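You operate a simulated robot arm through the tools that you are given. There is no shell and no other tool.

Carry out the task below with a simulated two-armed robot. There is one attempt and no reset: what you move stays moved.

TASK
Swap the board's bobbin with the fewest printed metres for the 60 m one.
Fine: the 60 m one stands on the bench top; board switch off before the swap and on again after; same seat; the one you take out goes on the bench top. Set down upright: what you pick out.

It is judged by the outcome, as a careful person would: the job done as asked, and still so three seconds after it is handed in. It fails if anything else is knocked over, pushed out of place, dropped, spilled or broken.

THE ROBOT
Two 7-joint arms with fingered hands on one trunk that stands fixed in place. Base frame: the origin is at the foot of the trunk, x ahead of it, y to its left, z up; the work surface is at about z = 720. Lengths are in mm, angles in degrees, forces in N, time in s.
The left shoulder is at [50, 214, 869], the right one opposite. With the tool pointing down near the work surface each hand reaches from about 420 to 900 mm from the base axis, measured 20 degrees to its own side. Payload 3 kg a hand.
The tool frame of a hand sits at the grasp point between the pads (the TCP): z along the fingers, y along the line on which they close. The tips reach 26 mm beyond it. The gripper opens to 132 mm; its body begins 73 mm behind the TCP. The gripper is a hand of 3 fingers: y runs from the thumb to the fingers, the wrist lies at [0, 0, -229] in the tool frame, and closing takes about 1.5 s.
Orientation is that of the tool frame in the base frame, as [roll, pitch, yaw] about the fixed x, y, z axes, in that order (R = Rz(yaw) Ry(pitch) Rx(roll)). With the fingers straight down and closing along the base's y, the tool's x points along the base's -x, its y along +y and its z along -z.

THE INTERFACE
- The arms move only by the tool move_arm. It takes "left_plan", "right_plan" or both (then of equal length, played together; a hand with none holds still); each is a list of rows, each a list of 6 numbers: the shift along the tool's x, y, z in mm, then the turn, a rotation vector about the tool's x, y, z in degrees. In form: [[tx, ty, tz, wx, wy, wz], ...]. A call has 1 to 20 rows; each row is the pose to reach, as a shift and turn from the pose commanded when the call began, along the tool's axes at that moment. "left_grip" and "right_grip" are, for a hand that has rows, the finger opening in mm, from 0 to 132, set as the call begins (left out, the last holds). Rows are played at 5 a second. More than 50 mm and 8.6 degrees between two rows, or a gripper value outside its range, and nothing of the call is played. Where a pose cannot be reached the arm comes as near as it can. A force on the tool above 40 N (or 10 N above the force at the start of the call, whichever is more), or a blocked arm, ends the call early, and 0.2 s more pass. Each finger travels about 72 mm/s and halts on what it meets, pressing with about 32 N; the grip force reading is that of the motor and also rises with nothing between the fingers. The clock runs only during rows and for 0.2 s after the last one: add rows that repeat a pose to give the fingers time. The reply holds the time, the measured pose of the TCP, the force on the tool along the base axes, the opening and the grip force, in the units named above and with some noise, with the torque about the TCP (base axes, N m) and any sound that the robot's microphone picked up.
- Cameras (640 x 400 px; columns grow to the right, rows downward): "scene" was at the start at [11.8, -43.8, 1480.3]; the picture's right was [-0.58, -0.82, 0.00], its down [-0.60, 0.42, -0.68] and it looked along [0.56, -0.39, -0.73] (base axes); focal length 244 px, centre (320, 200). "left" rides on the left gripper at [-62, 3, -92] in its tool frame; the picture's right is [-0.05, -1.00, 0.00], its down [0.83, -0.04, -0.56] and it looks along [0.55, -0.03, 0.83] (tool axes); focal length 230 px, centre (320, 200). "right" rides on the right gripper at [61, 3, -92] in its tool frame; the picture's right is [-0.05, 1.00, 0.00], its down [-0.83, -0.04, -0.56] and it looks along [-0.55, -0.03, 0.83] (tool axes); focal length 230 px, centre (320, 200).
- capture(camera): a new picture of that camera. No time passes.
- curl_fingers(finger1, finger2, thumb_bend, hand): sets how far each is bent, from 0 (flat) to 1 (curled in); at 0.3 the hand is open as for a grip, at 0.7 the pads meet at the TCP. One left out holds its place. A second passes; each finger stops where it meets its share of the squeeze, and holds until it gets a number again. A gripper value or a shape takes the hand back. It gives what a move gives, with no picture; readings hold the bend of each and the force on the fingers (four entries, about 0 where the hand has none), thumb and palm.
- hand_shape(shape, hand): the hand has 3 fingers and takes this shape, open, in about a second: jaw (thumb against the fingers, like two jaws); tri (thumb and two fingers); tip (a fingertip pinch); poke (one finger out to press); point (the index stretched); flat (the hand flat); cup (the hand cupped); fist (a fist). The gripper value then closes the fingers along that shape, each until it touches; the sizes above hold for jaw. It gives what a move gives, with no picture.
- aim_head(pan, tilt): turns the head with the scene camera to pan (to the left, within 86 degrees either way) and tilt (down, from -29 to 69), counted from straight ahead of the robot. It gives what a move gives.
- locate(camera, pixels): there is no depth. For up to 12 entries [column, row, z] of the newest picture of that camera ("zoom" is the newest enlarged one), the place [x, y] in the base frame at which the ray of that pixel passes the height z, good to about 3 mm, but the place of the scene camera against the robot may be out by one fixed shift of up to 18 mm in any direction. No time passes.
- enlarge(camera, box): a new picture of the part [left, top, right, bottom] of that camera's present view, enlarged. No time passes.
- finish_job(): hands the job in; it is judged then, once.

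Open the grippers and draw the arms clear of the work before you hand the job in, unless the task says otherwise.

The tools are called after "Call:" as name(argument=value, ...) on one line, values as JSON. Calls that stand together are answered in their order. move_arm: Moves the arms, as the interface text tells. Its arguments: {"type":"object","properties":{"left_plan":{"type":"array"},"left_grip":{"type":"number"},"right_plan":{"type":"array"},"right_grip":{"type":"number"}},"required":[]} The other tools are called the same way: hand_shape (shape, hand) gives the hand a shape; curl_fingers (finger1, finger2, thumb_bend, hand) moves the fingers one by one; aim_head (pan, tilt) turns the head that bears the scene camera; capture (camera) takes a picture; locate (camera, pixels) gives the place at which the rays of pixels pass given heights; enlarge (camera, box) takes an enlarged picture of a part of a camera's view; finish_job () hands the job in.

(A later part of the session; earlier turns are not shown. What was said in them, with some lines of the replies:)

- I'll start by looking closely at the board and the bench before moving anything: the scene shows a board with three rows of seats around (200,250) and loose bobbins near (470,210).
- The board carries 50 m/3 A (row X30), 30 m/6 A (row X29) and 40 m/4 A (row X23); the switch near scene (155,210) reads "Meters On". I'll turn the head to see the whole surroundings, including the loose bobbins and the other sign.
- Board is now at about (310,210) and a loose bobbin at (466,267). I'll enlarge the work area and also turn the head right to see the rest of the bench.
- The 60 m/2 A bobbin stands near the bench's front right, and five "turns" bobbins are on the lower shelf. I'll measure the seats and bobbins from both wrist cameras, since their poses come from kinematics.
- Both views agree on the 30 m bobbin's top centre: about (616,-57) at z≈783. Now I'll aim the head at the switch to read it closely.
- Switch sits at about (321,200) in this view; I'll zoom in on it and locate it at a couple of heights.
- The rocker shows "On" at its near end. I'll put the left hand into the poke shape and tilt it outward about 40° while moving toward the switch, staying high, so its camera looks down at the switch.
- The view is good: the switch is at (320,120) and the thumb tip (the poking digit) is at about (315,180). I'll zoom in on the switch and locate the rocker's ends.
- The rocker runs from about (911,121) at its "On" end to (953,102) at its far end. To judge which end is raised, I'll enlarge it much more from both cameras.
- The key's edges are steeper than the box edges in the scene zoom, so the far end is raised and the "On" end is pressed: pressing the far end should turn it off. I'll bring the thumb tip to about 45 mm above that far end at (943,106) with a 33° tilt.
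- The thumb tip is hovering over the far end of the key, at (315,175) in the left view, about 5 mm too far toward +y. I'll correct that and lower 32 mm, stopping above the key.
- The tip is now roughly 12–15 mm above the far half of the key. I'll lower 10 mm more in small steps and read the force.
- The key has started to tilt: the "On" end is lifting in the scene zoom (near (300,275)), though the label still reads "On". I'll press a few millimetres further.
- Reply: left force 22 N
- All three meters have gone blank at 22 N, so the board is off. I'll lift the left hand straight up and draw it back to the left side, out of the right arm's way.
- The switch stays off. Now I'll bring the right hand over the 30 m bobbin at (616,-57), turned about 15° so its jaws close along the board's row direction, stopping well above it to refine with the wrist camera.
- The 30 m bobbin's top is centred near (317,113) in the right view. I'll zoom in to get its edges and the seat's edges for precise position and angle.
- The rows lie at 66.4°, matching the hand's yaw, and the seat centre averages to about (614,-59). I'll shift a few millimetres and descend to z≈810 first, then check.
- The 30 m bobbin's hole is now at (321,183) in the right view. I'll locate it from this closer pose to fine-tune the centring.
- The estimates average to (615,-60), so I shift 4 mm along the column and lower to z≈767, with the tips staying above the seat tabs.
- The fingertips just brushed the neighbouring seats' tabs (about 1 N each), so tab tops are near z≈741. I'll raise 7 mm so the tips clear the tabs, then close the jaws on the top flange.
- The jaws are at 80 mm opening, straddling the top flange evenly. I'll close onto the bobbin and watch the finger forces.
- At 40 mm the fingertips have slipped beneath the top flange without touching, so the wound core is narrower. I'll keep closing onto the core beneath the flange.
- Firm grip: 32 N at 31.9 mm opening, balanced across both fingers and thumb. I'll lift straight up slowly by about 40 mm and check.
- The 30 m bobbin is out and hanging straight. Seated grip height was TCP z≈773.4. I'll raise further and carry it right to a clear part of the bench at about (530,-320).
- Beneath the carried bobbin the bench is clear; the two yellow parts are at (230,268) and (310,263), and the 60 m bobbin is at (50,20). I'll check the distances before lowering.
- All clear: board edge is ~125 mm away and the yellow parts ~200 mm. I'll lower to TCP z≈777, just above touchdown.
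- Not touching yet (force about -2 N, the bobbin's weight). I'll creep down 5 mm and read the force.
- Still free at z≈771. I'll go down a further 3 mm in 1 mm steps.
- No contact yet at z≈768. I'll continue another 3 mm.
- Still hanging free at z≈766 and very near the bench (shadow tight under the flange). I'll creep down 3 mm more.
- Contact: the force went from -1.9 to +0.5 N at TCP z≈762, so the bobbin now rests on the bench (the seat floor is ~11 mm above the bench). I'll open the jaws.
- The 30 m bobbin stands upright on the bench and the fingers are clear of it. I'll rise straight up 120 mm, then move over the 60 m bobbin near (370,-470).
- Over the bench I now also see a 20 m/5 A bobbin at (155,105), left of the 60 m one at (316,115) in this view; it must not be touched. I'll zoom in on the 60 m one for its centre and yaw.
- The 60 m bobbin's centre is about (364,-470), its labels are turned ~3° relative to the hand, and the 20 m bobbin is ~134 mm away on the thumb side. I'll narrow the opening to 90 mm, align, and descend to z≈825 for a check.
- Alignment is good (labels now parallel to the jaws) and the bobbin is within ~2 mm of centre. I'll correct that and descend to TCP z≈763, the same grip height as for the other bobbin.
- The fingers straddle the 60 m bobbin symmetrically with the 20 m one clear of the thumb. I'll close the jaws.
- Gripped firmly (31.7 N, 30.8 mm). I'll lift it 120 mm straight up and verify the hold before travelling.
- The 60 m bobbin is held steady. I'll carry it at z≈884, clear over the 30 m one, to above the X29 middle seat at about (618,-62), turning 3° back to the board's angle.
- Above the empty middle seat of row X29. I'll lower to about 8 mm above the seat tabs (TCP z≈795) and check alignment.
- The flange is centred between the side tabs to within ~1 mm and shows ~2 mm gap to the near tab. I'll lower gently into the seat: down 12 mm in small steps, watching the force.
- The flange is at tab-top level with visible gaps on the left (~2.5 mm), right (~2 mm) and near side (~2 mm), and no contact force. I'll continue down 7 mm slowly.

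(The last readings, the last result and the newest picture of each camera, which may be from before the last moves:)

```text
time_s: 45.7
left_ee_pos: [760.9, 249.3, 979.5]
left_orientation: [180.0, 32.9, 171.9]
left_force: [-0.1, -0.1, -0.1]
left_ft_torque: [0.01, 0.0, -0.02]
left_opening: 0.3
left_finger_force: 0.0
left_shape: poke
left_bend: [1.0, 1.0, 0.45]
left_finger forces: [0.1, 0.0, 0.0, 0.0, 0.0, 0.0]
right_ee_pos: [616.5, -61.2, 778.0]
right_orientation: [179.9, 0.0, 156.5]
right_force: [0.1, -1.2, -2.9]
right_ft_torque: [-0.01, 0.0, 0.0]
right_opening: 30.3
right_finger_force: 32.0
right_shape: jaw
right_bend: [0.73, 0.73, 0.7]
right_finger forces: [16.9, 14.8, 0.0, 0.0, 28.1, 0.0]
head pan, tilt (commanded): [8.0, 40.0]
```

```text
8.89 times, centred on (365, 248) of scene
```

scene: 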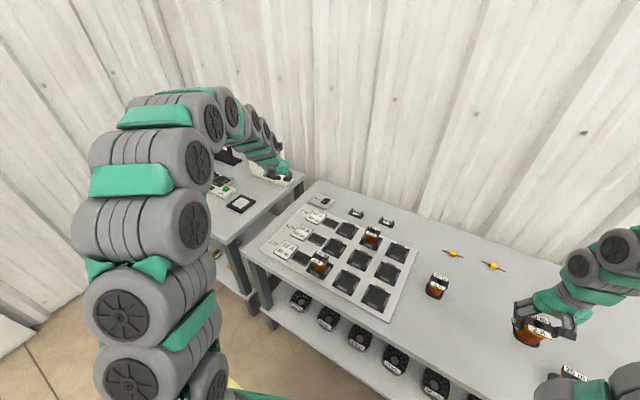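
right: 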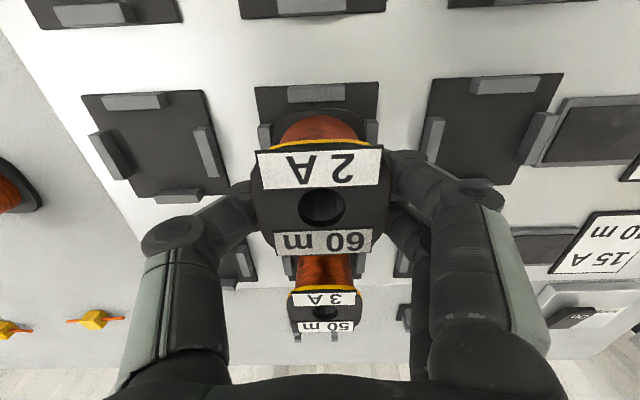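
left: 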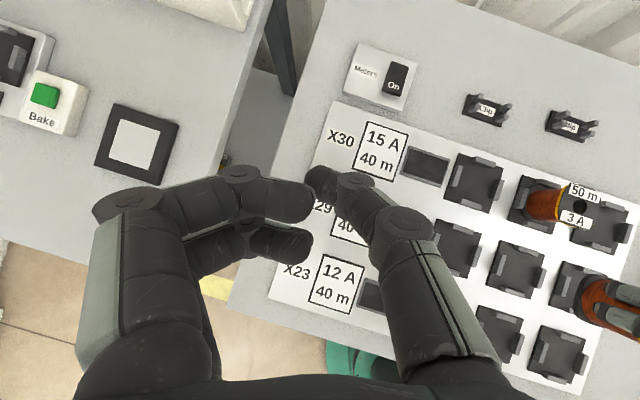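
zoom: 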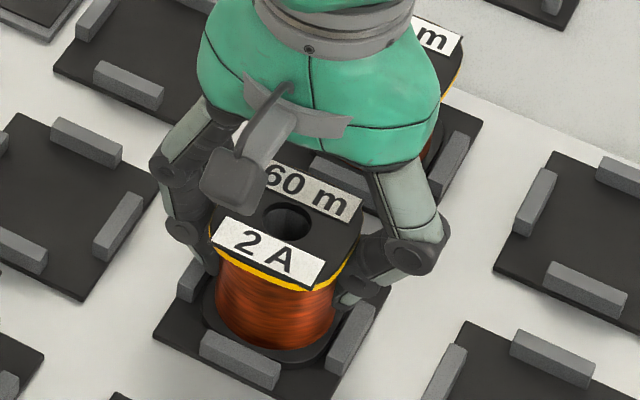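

The flange is sliding in between the tabs freely at TCP z≈777. I'll go on in 1 mm steps toward the expected seating height of ≈774.

Call:
move_arm(right_plan=[[0, 0, 1, 0, 0, 0], [0, 0, 2, 0, 0, 0], [0, 0, 3, 0, 0, 0]])

```text
time_s: 46.5
left_ee_pos: [760.9, 248.9, 978.9]
left_orientation: [180.0, 32.9, 171.9]
left_force: [-1.2, 0.0, -0.3]
left_ft_torque: [0.0, 0.01, -0.02]
left_opening: 0.0
left_finger_force: 0.0
left_shape: poke
left_bend: [1.0, 1.0, 0.45]
left_finger forces: [0.0, 0.0, 0.1, 0.0, 0.0, 0.0]
right_ee_pos: [618.0, -60.1, 774.3]
right_orientation: [179.9, 0.0, 156.7]
right_force: [-3.4, -0.9, 11.6]
right_ft_torque: [0.07, 0.03, 0.03]
right_opening: 30.4
right_finger_force: 32.0
right_shape: jaw
right_bend: [0.74, 0.74, 0.7]
right_finger forces: [17.9, 15.0, 0.0, 0.0, 31.4, 0.0]
head pan, tilt (commanded): [8.0, 40.0]
```

Contact at TCP z≈774.3 with +11.6 N, right at the expected seating height. I'll look before releasing.

Call:
enlarge(camera="right", box=[240, 60, 400, 160])

Call:
enlarge(camera="scene", box=[330, 225, 400, 270])

Call:
enlarge(camera="left", box=[440, 180, 640, 320])

```text
4.00 times, centred on (320, 110) of right
```

zoom: 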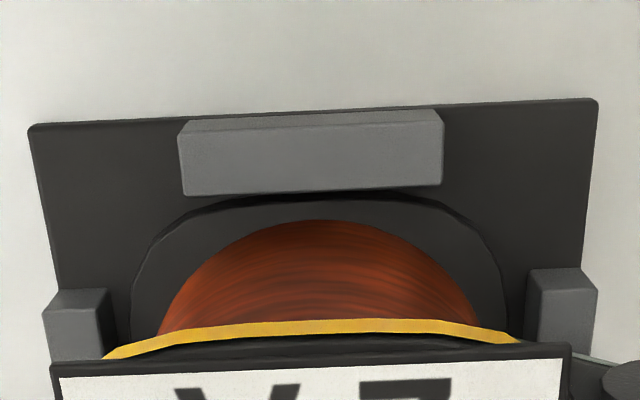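

```text
8.89 times, centred on (365, 248) of scene
```

zoom: 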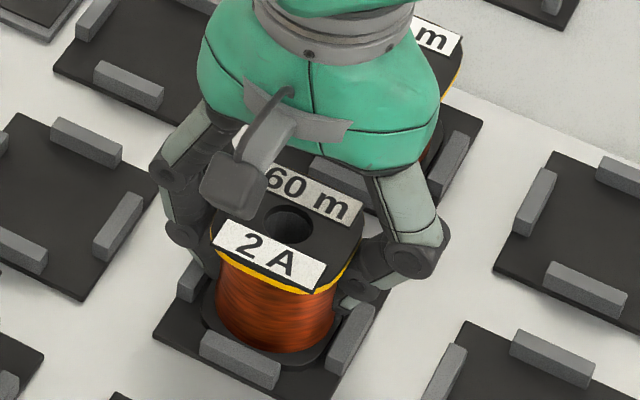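

```text
2.86 times, centred on (540, 250) of left
```

zoom: 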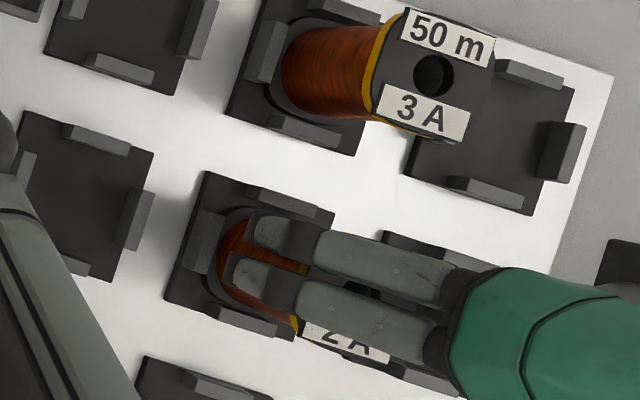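

The flange sits flat inside all four tabs. I'll ease off ~1 mm to relieve the press, then open the jaws to 92 mm.

Call:
move_arm(right_plan=[[0, 0, -0.8, 0, 0, 0], [0, 0, -0.8, 0, 0, 0]])

Call:
move_arm(right_plan=[[0, 0, 0, 0, 0, 0], [0, 0, 0, 0, 0, 0], [0, 0, 0, 0, 0, 0], [0, 0, 0, 0, 0, 0], [0, 0, 0, 0, 0, 0], [0, 0, 0, 0, 0, 0]], right_grip=95)

Call:
capture(camera="right")

Call:
enlarge(camera="scene", box=[310, 210, 410, 280])

```text
time_s: 47.1
left_ee_pos: [761.5, 249.1, 978.5]
left_orientation: [180.0, 33.0, 171.8]
left_force: [-0.1, 0.1, 0.0]
left_ft_torque: [-0.01, 0.0, 0.0]
left_opening: 0.1
left_finger_force: 0.2
left_shape: poke
left_bend: [1.0, 1.0, 0.45]
left_finger forces: [0.0, 0.0, 0.0, 0.1, 0.0, 0.0]
right_ee_pos: [618.2, -61.9, 775.1]
right_orientation: [179.9, 0.0, 156.6]
right_force: [0.2, -1.7, 3.1]
right_ft_torque: [0.02, -0.08, -0.02]
right_opening: 30.5
right_finger_force: 32.1
right_shape: jaw
right_bend: [0.74, 0.74, 0.7]
right_finger forces: [17.3, 16.5, 0.1, 0.1, 31.4, 0.1]
head pan, tilt (commanded): [8.0, 40.0]
```

```text
time_s: 48.5
left_ee_pos: [760.4, 249.0, 980.1]
left_orientation: [180.0, 33.1, 171.8]
left_force: [-0.6, -1.0, 0.4]
left_ft_torque: [-0.01, -0.01, 0.01]
left_opening: 0.0
left_finger_force: 0.0
left_shape: poke
left_bend: [1.0, 1.0, 0.45]
left_finger forces: [0.0, 0.0, 0.0, 0.0, 0.0, 0.0]
right_ee_pos: [617.0, -62.0, 775.4]
right_orientation: [-180.0, 0.0, 156.6]
right_force: [0.2, 0.2, 0.8]
right_ft_torque: [0.0, 0.02, 0.03]
right_opening: 94.7
right_finger_force: 0.1
right_shape: jaw
right_bend: [0.66, 0.66, 0.63]
right_finger forces: [0.0, 0.0, 0.0, 0.0, 0.1, 0.0]
head pan, tilt (commanded): [8.0, 40.0]
```

```text
taken
```

right: 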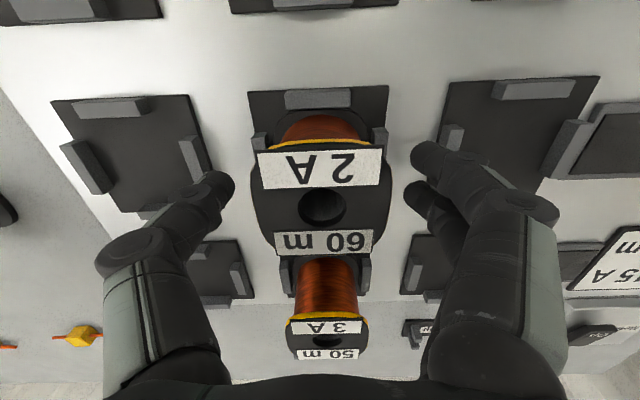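

```text
5.71 times, centred on (360, 245) of scene
```

zoom: 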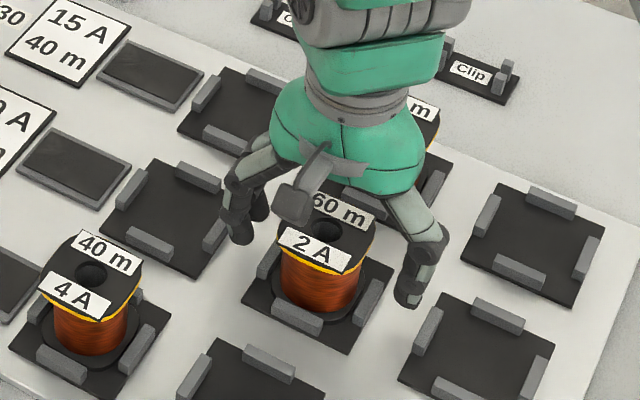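

Released; the 60 m bobbin stands in the seat. I'll raise the right hand straight up and draw it back to its starting area.

Call:
move_arm(right_plan=[[0, 0, -12, 0, 0, 0], [0, 0, -35, 0, 0, 0], [0, 0, -75, 0, 0, 0], [0, 0, -115, 0, 0, 0], [0, 0, -150, 0, 0, 0], [-4.7, -40, -171, 0, 0, 0], [-9.4, -80, -193, 0, 0, 0], [-14.1, -119, -214, 0, 0, 0], [-18.8, -159, -236, 0, 0, 0], [-23.6, -198, -257, 0, 0, 0], [-28.3, -238, -279, 0, 0, 0], [-33, -277.8, -300, 0, 0, 0], [-33, -277.8, -300, 0, 0, 0]])

Call:
capture(camera="scene")

Call:
enlarge(camera="scene", box=[270, 190, 470, 310])

Call:
enlarge(camera="left", box=[440, 160, 640, 320])

```text
time_s: 51.3
left_ee_pos: [760.8, 250.0, 979.3]
left_orientation: [-180.0, 33.0, 171.8]
left_force: [0.1, -0.7, 0.9]
left_ft_torque: [0.02, -0.01, -0.02]
left_opening: 0.1
left_finger_force: 0.0
left_shape: poke
left_bend: [1.0, 1.0, 0.45]
left_finger forces: [0.0, 0.1, 0.1, 0.0, 0.0, 0.1]
right_ee_pos: [537.4, -330.5, 1074.4]
right_orientation: [180.0, 0.0, 156.6]
right_force: [0.2, -0.7, -1.0]
right_ft_torque: [0.0, 0.03, 0.04]
right_opening: 94.8
right_finger_force: 0.0
right_shape: jaw
right_bend: [0.66, 0.66, 0.63]
right_finger forces: [0.1, 0.1, 0.0, 0.0, 0.0, 0.0]
head pan, tilt (commanded): [8.0, 40.0]
```

```text
taken
```

scene: 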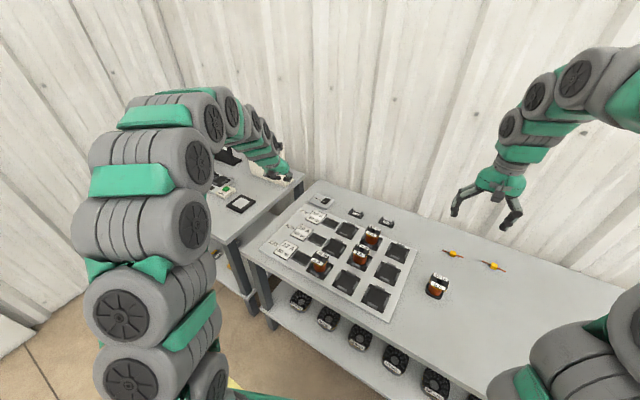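

```text
3.20 times, centred on (370, 250) of scene
```

zoom: 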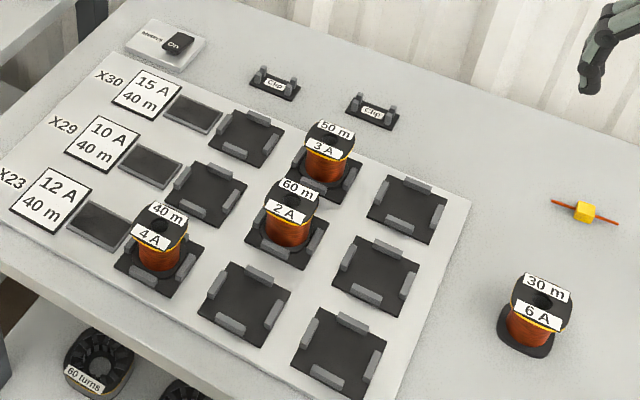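

```text
2.50 times, centred on (540, 240) of left
```

zoom: 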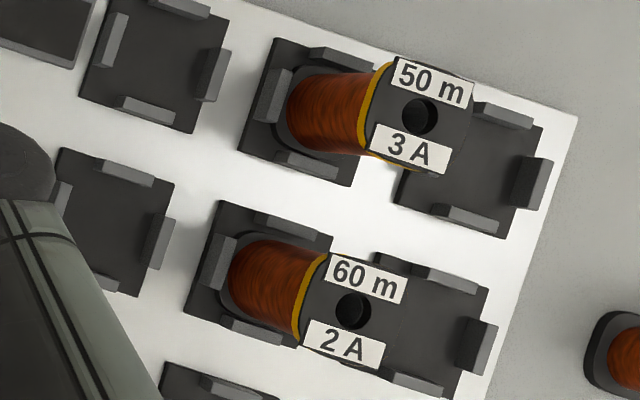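

The 60 m bobbin is squarely in the X29 middle seat, the 30 m one stands upright on the bench, and the others look undisturbed. Now for switching on: I'll locate the raised "On" end of the rocker from the left wrist camera.

Call:
enlarge(camera="left", box=[335, 35, 435, 115])

Call:
locate(camera="zoom", pixels=[[390, 310, 745], [425, 175, 735], [405, 245, 740], [360, 300, 745], [425, 330, 745], [395, 170, 735], [460, 185, 735]])

```text
5.00 times, centred on (385, 75) of left
```

zoom: 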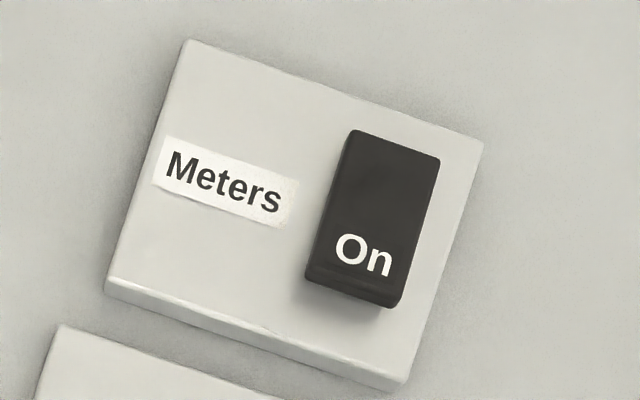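

```text
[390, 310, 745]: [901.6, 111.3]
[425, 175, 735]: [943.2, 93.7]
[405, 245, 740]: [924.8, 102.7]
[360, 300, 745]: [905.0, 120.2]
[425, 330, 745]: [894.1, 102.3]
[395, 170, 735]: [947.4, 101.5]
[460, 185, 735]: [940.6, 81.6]
```

The rocker in this zoom spans from (395,145) at the far end to (353,280) at the raised "On" end; I'll locate those exactly.

Call:
locate(camera="zoom", pixels=[[353, 280, 745], [353, 280, 742], [395, 145, 735], [361, 253, 744], [361, 253, 744], [361, 253, 742], [374, 212, 740]])

```text
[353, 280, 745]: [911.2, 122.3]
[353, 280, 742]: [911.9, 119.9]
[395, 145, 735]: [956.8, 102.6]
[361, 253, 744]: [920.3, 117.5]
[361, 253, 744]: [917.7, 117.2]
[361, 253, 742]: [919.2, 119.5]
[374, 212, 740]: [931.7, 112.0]
```

The press point on the raised "On" end is about (918,118). I'll bring the left thumb tip to roughly 45 mm above it.

Call:
move_arm(left_plan=[[-7.7, -18.5, 37.6, 0, 0, 0], [-15.3, -37.1, 75.2, 0, 0, 0], [-23, -55.6, 112.8, 0, 0, 0], [-30.7, -74.1, 150.4, 0, 0, 0], [-38.3, -92.7, 188, 0, 0, 0], [-46, -111.2, 225.6, 0, 0, 0], [-46, -111.2, 225.6, 0, 0, 0]])

Call:
enlarge(camera="left", box=[220, 90, 400, 222])

Call:
enlarge(camera="scene", box=[295, 175, 355, 213])

```text
time_s: 52.9
left_ee_pos: [903.6, 116.9, 814.3]
left_orientation: [-180.0, 33.0, 172.0]
left_force: [-0.4, 0.1, 0.0]
left_ft_torque: [0.0, -0.01, 0.01]
left_opening: 0.2
left_finger_force: 0.0
left_shape: poke
left_bend: [1.0, 1.0, 0.45]
left_finger forces: [0.1, 0.0, 0.0, 0.0, 0.1, 0.0]
right_ee_pos: [537.2, -330.4, 1076.5]
right_orientation: [-179.9, 0.0, 156.7]
right_force: [-0.1, 0.0, -0.2]
right_ft_torque: [0.0, 0.0, -0.03]
right_opening: 94.7
right_finger_force: 0.2
right_shape: jaw
right_bend: [0.66, 0.66, 0.63]
right_finger forces: [0.0, 0.1, 0.0, 0.0, 0.0, 0.0]
head pan, tilt (commanded): [8.0, 40.0]
```

```text
3.03 times, centred on (310, 156) of left
```

zoom: 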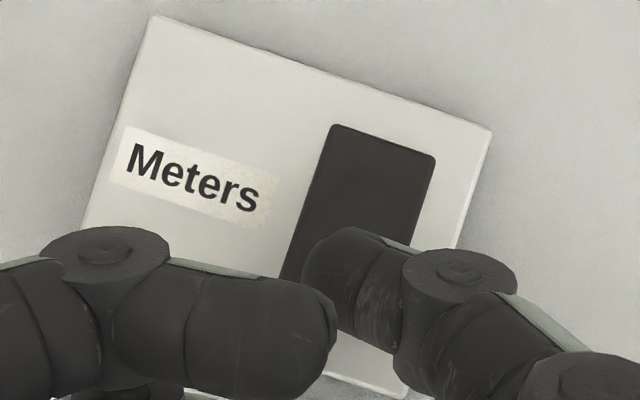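

```text
10.53 times, centred on (325, 194) of scene
```

zoom: 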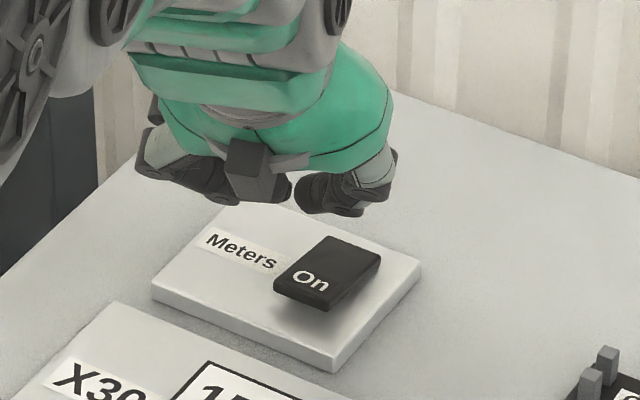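

The tip hovers over the near half of the key. I'll lower 32 mm vertically, stopping just above it.

Call:
move_arm(left_plan=[[4.4, 0, 6.7, 0, 0, 0], [8.7, 0, 13.4, 0, 0, 0], [13.1, 0, 20.1, 0, 0, 0], [17.4, 0, 26.8, 0, 0, 0], [17.4, 0, 26.8, 0, 0, 0]])

Call:
enlarge(camera="left", box=[220, 90, 400, 222])

Call:
enlarge(camera="scene", box=[295, 175, 355, 213])

```text
time_s: 54.1
left_ee_pos: [904.4, 116.4, 782.5]
left_orientation: [179.9, 33.0, 171.8]
left_force: [0.8, 0.1, 1.1]
left_ft_torque: [-0.05, -0.02, 0.01]
left_opening: 0.0
left_finger_force: 0.0
left_shape: poke
left_bend: [1.0, 1.0, 0.45]
left_finger forces: [0.1, 0.0, 0.1, 0.0, 0.1, 0.0]
right_ee_pos: [538.3, -330.6, 1075.8]
right_orientation: [-180.0, 0.0, 156.7]
right_force: [0.1, -0.4, 0.2]
right_ft_torque: [0.0, 0.01, 0.03]
right_opening: 94.8
right_finger_force: 0.0
right_shape: jaw
right_bend: [0.66, 0.66, 0.63]
right_finger forces: [0.0, 0.1, 0.0, 0.1, 0.0, 0.0]
head pan, tilt (commanded): [8.0, 40.0]
```

```text
3.03 times, centred on (310, 156) of left
```

zoom: 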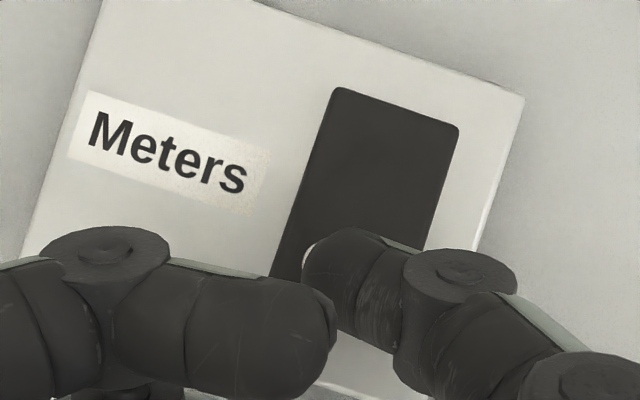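

```text
10.53 times, centred on (325, 194) of scene
```

zoom: 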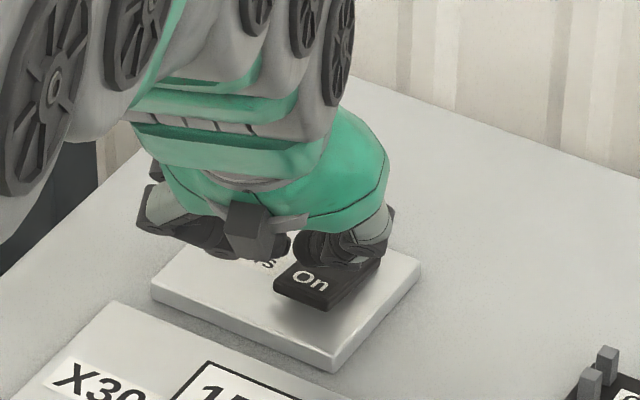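

The tip is about 15 mm above the "On" half. I'll lower 10 mm more, then press in small steps.

Call:
move_arm(left_plan=[[1.6, 0, 2.5, 0, 0, 0], [3.3, 0, 5, 0, 0, 0], [4.4, 0, 6.7, 0, 0, 0], [5.45, 0, 8.4, 0, 0, 0]])

Call:
enlarge(camera="scene", box=[295, 175, 355, 213])

```text
time_s: 55.1
left_ee_pos: [905.1, 117.4, 773.3]
left_orientation: [-179.9, 33.0, 171.8]
left_force: [0.1, 0.2, 0.3]
left_ft_torque: [0.0, 0.02, 0.01]
left_opening: 0.0
left_finger_force: 0.0
left_shape: poke
left_bend: [1.0, 1.0, 0.45]
left_finger forces: [0.0, 0.0, 0.1, 0.0, 0.0, 0.0]
right_ee_pos: [537.7, -330.5, 1076.1]
right_orientation: [-180.0, 0.0, 156.6]
right_force: [0.4, -0.5, 0.3]
right_ft_torque: [0.02, -0.03, 0.01]
right_opening: 94.8
right_finger_force: 0.1
right_shape: jaw
right_bend: [0.66, 0.66, 0.63]
right_finger forces: [0.0, 0.0, 0.0, 0.0, 0.0, 0.0]
head pan, tilt (commanded): [8.0, 40.0]
```

```text
10.53 times, centred on (325, 194) of scene
```

zoom: 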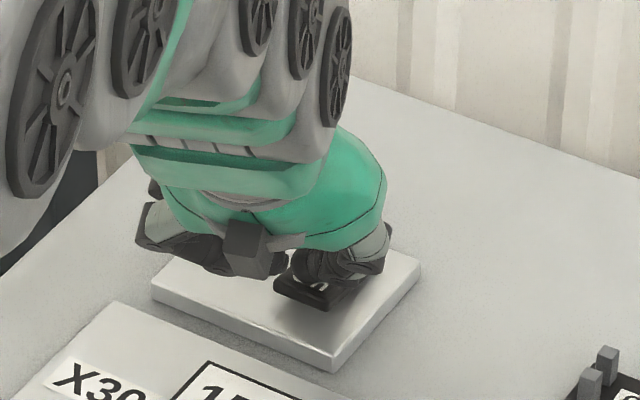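

No contact yet at TCP z≈773. I'll press a further 6 mm in small steps.

Call:
move_arm(left_plan=[[0.8, 0, 1.3, 0, 0, 0], [1.6, 0, 2.5, 0, 0, 0], [2.45, 0, 3.8, 0, 0, 0], [3.27, 0, 5, 0, 0, 0]])

Call:
enlarge(camera="scene", box=[250, 190, 420, 296])

Call:
enlarge(camera="scene", box=[305, 185, 345, 210])

```text
time_s: 56.1
left_ee_pos: [905.6, 117.1, 766.4]
left_orientation: [179.9, 33.0, 171.8]
left_force: [-0.8, -0.6, 1.8]
left_ft_torque: [0.03, 0.03, -0.02]
left_opening: 0.0
left_finger_force: 0.1
left_shape: poke
left_bend: [1.0, 1.0, 0.45]
left_finger forces: [0.0, 0.0, 0.0, 0.0, 2.2, 0.0]
right_ee_pos: [538.2, -330.0, 1075.3]
right_orientation: [180.0, 0.0, 156.5]
right_force: [-0.2, -0.7, 0.1]
right_ft_torque: [0.0, 0.03, -0.01]
right_opening: 94.8
right_finger_force: 0.1
right_shape: jaw
right_bend: [0.66, 0.66, 0.63]
right_finger forces: [0.0, 0.1, 0.0, 0.0, 0.0, 0.1]
head pan, tilt (commanded): [8.0, 40.0]
```

```text
3.76 times, centred on (335, 243) of scene
```

zoom: 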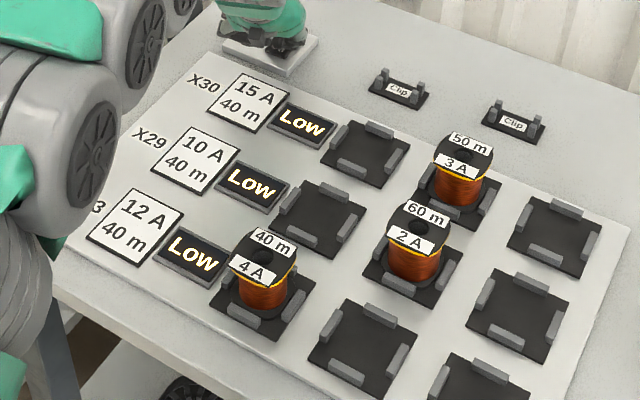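

```text
16.00 times, centred on (325, 198) of scene
```

zoom: 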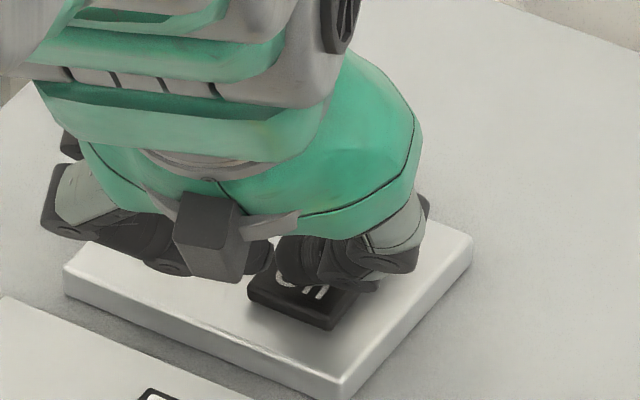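

The meters are lit again, and X29 now reads "Low" instead of "Short". I'll press 2 mm more to make sure the rocker is fully latched.

Call:
move_arm(left_plan=[[0.5, 0, 0.8, 0, 0, 0], [1.1, 0, 1.7, 0, 0, 0], [1.1, 0, 1.7, 0, 0, 0]])

```text
time_s: 56.9
left_ee_pos: [905.1, 117.3, 765.9]
left_orientation: [-180.0, 33.1, 171.8]
left_force: [-4.5, -0.5, 17.9]
left_ft_torque: [-0.01, -0.07, -0.02]
left_opening: 0.1
left_finger_force: 0.2
left_shape: poke
left_bend: [1.0, 1.0, 0.45]
left_finger forces: [0.0, 0.0, 0.1, 0.0, 17.8, 0.0]
right_ee_pos: [537.5, -330.1, 1075.4]
right_orientation: [179.9, 0.1, 156.7]
right_force: [0.6, -0.1, 0.4]
right_ft_torque: [0.01, 0.0, 0.01]
right_opening: 94.9
right_finger_force: 0.1
right_shape: jaw
right_bend: [0.66, 0.66, 0.63]
right_finger forces: [0.0, 0.0, 0.0, 0.0, 0.1, 0.0]
head pan, tilt (commanded): [8.0, 40.0]
```

The rocker bottomed at about 18 N. I'll lift the left hand straight up and draw it back to the left, clear of the bench.

Call:
move_arm(left_plan=[[-14, 0, -21, 0, 0, 0], [-34, 0, -53, 0, 0, 0], [-54.5, 0, -83.9, 0, 0, 0], [-38.5, 20, -117, 0, 0, 0], [-22.5, 40, -150, 0, 0, 0], [-6.5, 60, -184, 0, 0, 0], [9.5, 80, -217, 0, 0, 0], [25.5, 100, -250, 0, 0, 0], [41.3, 119.3, -283.3, 0, 0, 0], [41.3, 119.3, -283.3, 0, 0, 0]])

Call:
hand_shape(shape="jaw", hand="left")

Call:
move_arm(right_plan=[[0, 0, 0, 0, 0, 0], [0, 0, 0, 0, 0, 0], [0, 0, 0, 0, 0, 0]], right_grip=132)

Call:
capture(camera="scene")

Call:
enlarge(camera="scene", box=[250, 180, 460, 310])

Call:
capture(camera="left")

Call:
capture(camera="right")

```text
time_s: 59.1
left_ee_pos: [734.1, 263.4, 980.1]
left_orientation: [180.0, 33.0, 171.8]
left_force: [0.5, 0.5, 0.4]
left_ft_torque: [-0.02, -0.03, 0.01]
left_opening: 0.2
left_finger_force: 0.0
left_shape: poke
left_bend: [1.0, 1.0, 0.45]
left_finger forces: [0.1, 0.1, 0.0, 0.0, 0.0, 0.0]
right_ee_pos: [536.7, -329.5, 1074.6]
right_orientation: [180.0, 0.0, 156.7]
right_force: [-0.3, 0.3, 0.3]
right_ft_torque: [0.0, 0.01, 0.02]
right_opening: 94.7
right_finger_force: 0.1
right_shape: jaw
right_bend: [0.66, 0.66, 0.63]
right_finger forces: [0.1, 0.1, 0.0, 0.0, 0.1, 0.0]
head pan, tilt (commanded): [8.0, 40.0]
```

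```text
time_s: 60.0
left_ee_pos: [733.6, 263.4, 979.2]
left_orientation: [-180.0, 33.0, 171.8]
left_force: [0.3, -0.4, -0.6]
left_ft_torque: [-0.02, -0.02, 0.03]
left_opening: 131.9
left_finger_force: 0.1
left_shape: jaw
left_bend: [0.3, 0.3, 0.3]
left_finger forces: [0.0, 0.0, 0.0, 0.1, 0.1, 0.0]
right_ee_pos: [536.3, -329.2, 1076.0]
right_orientation: [-180.0, 0.0, 156.6]
right_force: [-0.1, 0.1, -0.1]
right_ft_torque: [0.01, 0.01, 0.01]
right_opening: 94.7
right_finger_force: 0.1
right_shape: jaw
right_bend: [0.66, 0.66, 0.63]
right_finger forces: [0.0, 0.0, 0.1, 0.0, 0.0, 0.0]
head pan, tilt (commanded): [8.0, 40.0]
```

```text
time_s: 60.8
left_ee_pos: [733.8, 263.2, 979.7]
left_orientation: [-180.0, 33.0, 171.7]
left_force: [-0.3, -0.6, 0.0]
left_ft_torque: [-0.02, 0.0, -0.01]
left_opening: 131.6
left_finger_force: 0.0
left_shape: jaw
left_bend: [0.3, 0.3, 0.3]
left_finger forces: [0.0, 0.1, 0.1, 0.1, 0.0, 0.1]
right_ee_pos: [538.2, -330.2, 1075.4]
right_orientation: [180.0, 0.0, 156.6]
right_force: [0.2, 0.0, 0.8]
right_ft_torque: [-0.04, 0.02, 0.0]
right_opening: 132.0
right_finger_force: 0.1
right_shape: jaw
right_bend: [0.3, 0.3, 0.3]
right_finger forces: [0.0, 0.0, 0.0, 0.0, 0.0, 0.1]
head pan, tilt (commanded): [8.0, 40.0]
```

```text
taken
```

scene: 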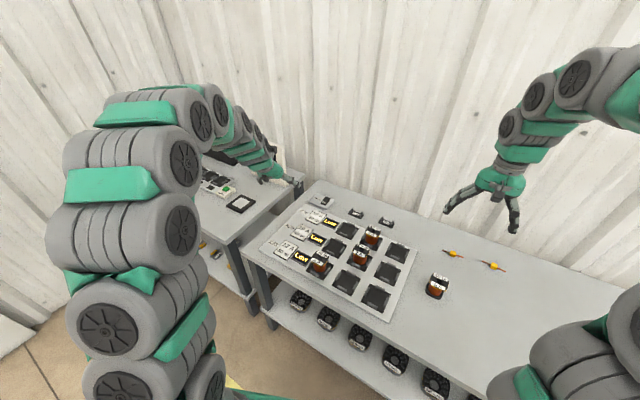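

```text
3.05 times, centred on (355, 245) of scene
```

zoom: 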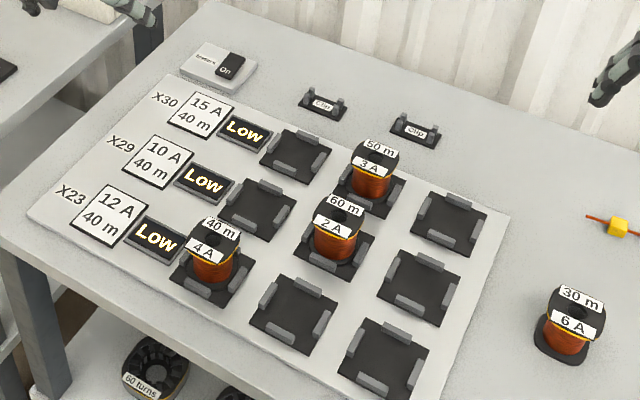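

```text
taken
```

left: 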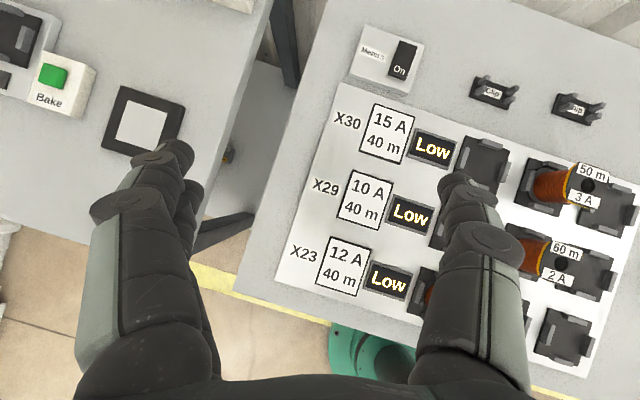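

```text
taken
```

right: 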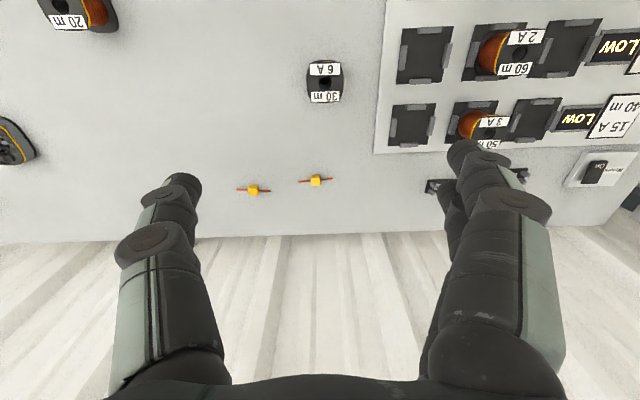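

Everything reads right: meters lit, 60 m in the X29 seat, 30 m upright on the bench, yellow parts and the 20 m bobbin in place. I'll raise the left hand a bit more to clear the work and make a last check of the 20 m bobbin at (78,12) in the right view.

Call:
move_arm(left_plan=[[-18, 10, -28, 0, 0, 0], [-36, 20, -56, 0, 0, 0], [-54.5, 30, -83.9, 0, 0, 0], [-54.5, 30, -83.9, 0, 0, 0]])

Call:
enlarge(camera="right", box=[0, 0, 360, 225])

Call:
locate(camera="right", pixels=[[67, 8, 770], [316, 180, 725], [252, 190, 725], [326, 82, 770]])

Call:
enlarge(camera="scene", box=[250, 180, 460, 310])

```text
time_s: 61.8
left_ee_pos: [737.7, 290.5, 1080.1]
left_orientation: [-180.0, 33.1, 171.8]
left_force: [-0.2, 0.2, 0.8]
left_ft_torque: [-0.02, 0.01, 0.01]
left_opening: 132.0
left_finger_force: 0.2
left_shape: jaw
left_bend: [0.3, 0.3, 0.3]
left_finger forces: [0.1, 0.0, 0.0, 0.0, 0.0, 0.0]
right_ee_pos: [538.8, -330.1, 1075.3]
right_orientation: [180.0, 0.0, 156.6]
right_force: [0.1, -0.5, 0.4]
right_ft_torque: [0.0, 0.03, 0.0]
right_opening: 132.3
right_finger_force: 0.0
right_shape: jaw
right_bend: [0.3, 0.3, 0.3]
right_finger forces: [0.0, 0.1, 0.0, 0.0, 0.0, 0.0]
head pan, tilt (commanded): [8.0, 40.0]
```

```text
1.78 times, centred on (180, 112) of right
```

zoom: 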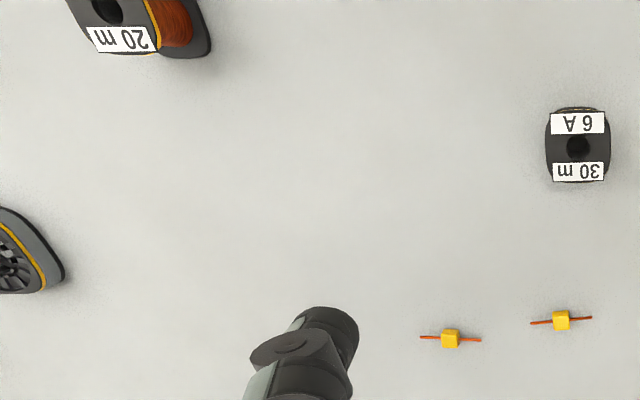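

```text
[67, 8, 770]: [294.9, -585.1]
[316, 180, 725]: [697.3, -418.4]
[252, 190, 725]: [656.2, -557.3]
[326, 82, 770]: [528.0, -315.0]
```

```text
3.05 times, centred on (355, 245) of scene
```

zoom: 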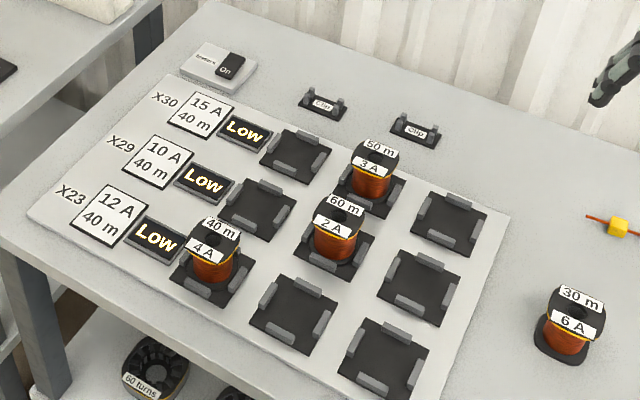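

The 20 m bobbin is still at (295,-585), the 30 m one stands upright at (528,-316), the 60 m one is in the same X29 seat and the meters are on. Both hands are open and clear, so I hand the job in.

Call:
finish_job()

```text
The job is handed in.
```

I swapped the board's 30 m / 6 A bobbin (the fewest metres on the board) for the 60 m / 2 A one, and handed the job in.

- **Switch:** I turned the "Meters" switch off before the swap, and all three meters went blank. I turned it on again afterwards, and all three are lit.
- **Seat:** The 60 m bobbin is in the same seat the 30 m one came from, the middle seat of row X29. It sits flat between the four tabs. The X29 meter changed from "Short" to "Low".
- **Bobbin taken out:** The 30 m one stands upright on the bench top, to the right of the board.
- **Everything else:** In the last pictures the other two board bobbins, the loose 20 m bobbin and the two small yellow parts look undisturbed. While lining up on the 30 m bobbin, my fingertips touched the tabs of the two neighbouring empty seats with about 1 N each, and nothing moved.

Both hands are open and clear of the bench.
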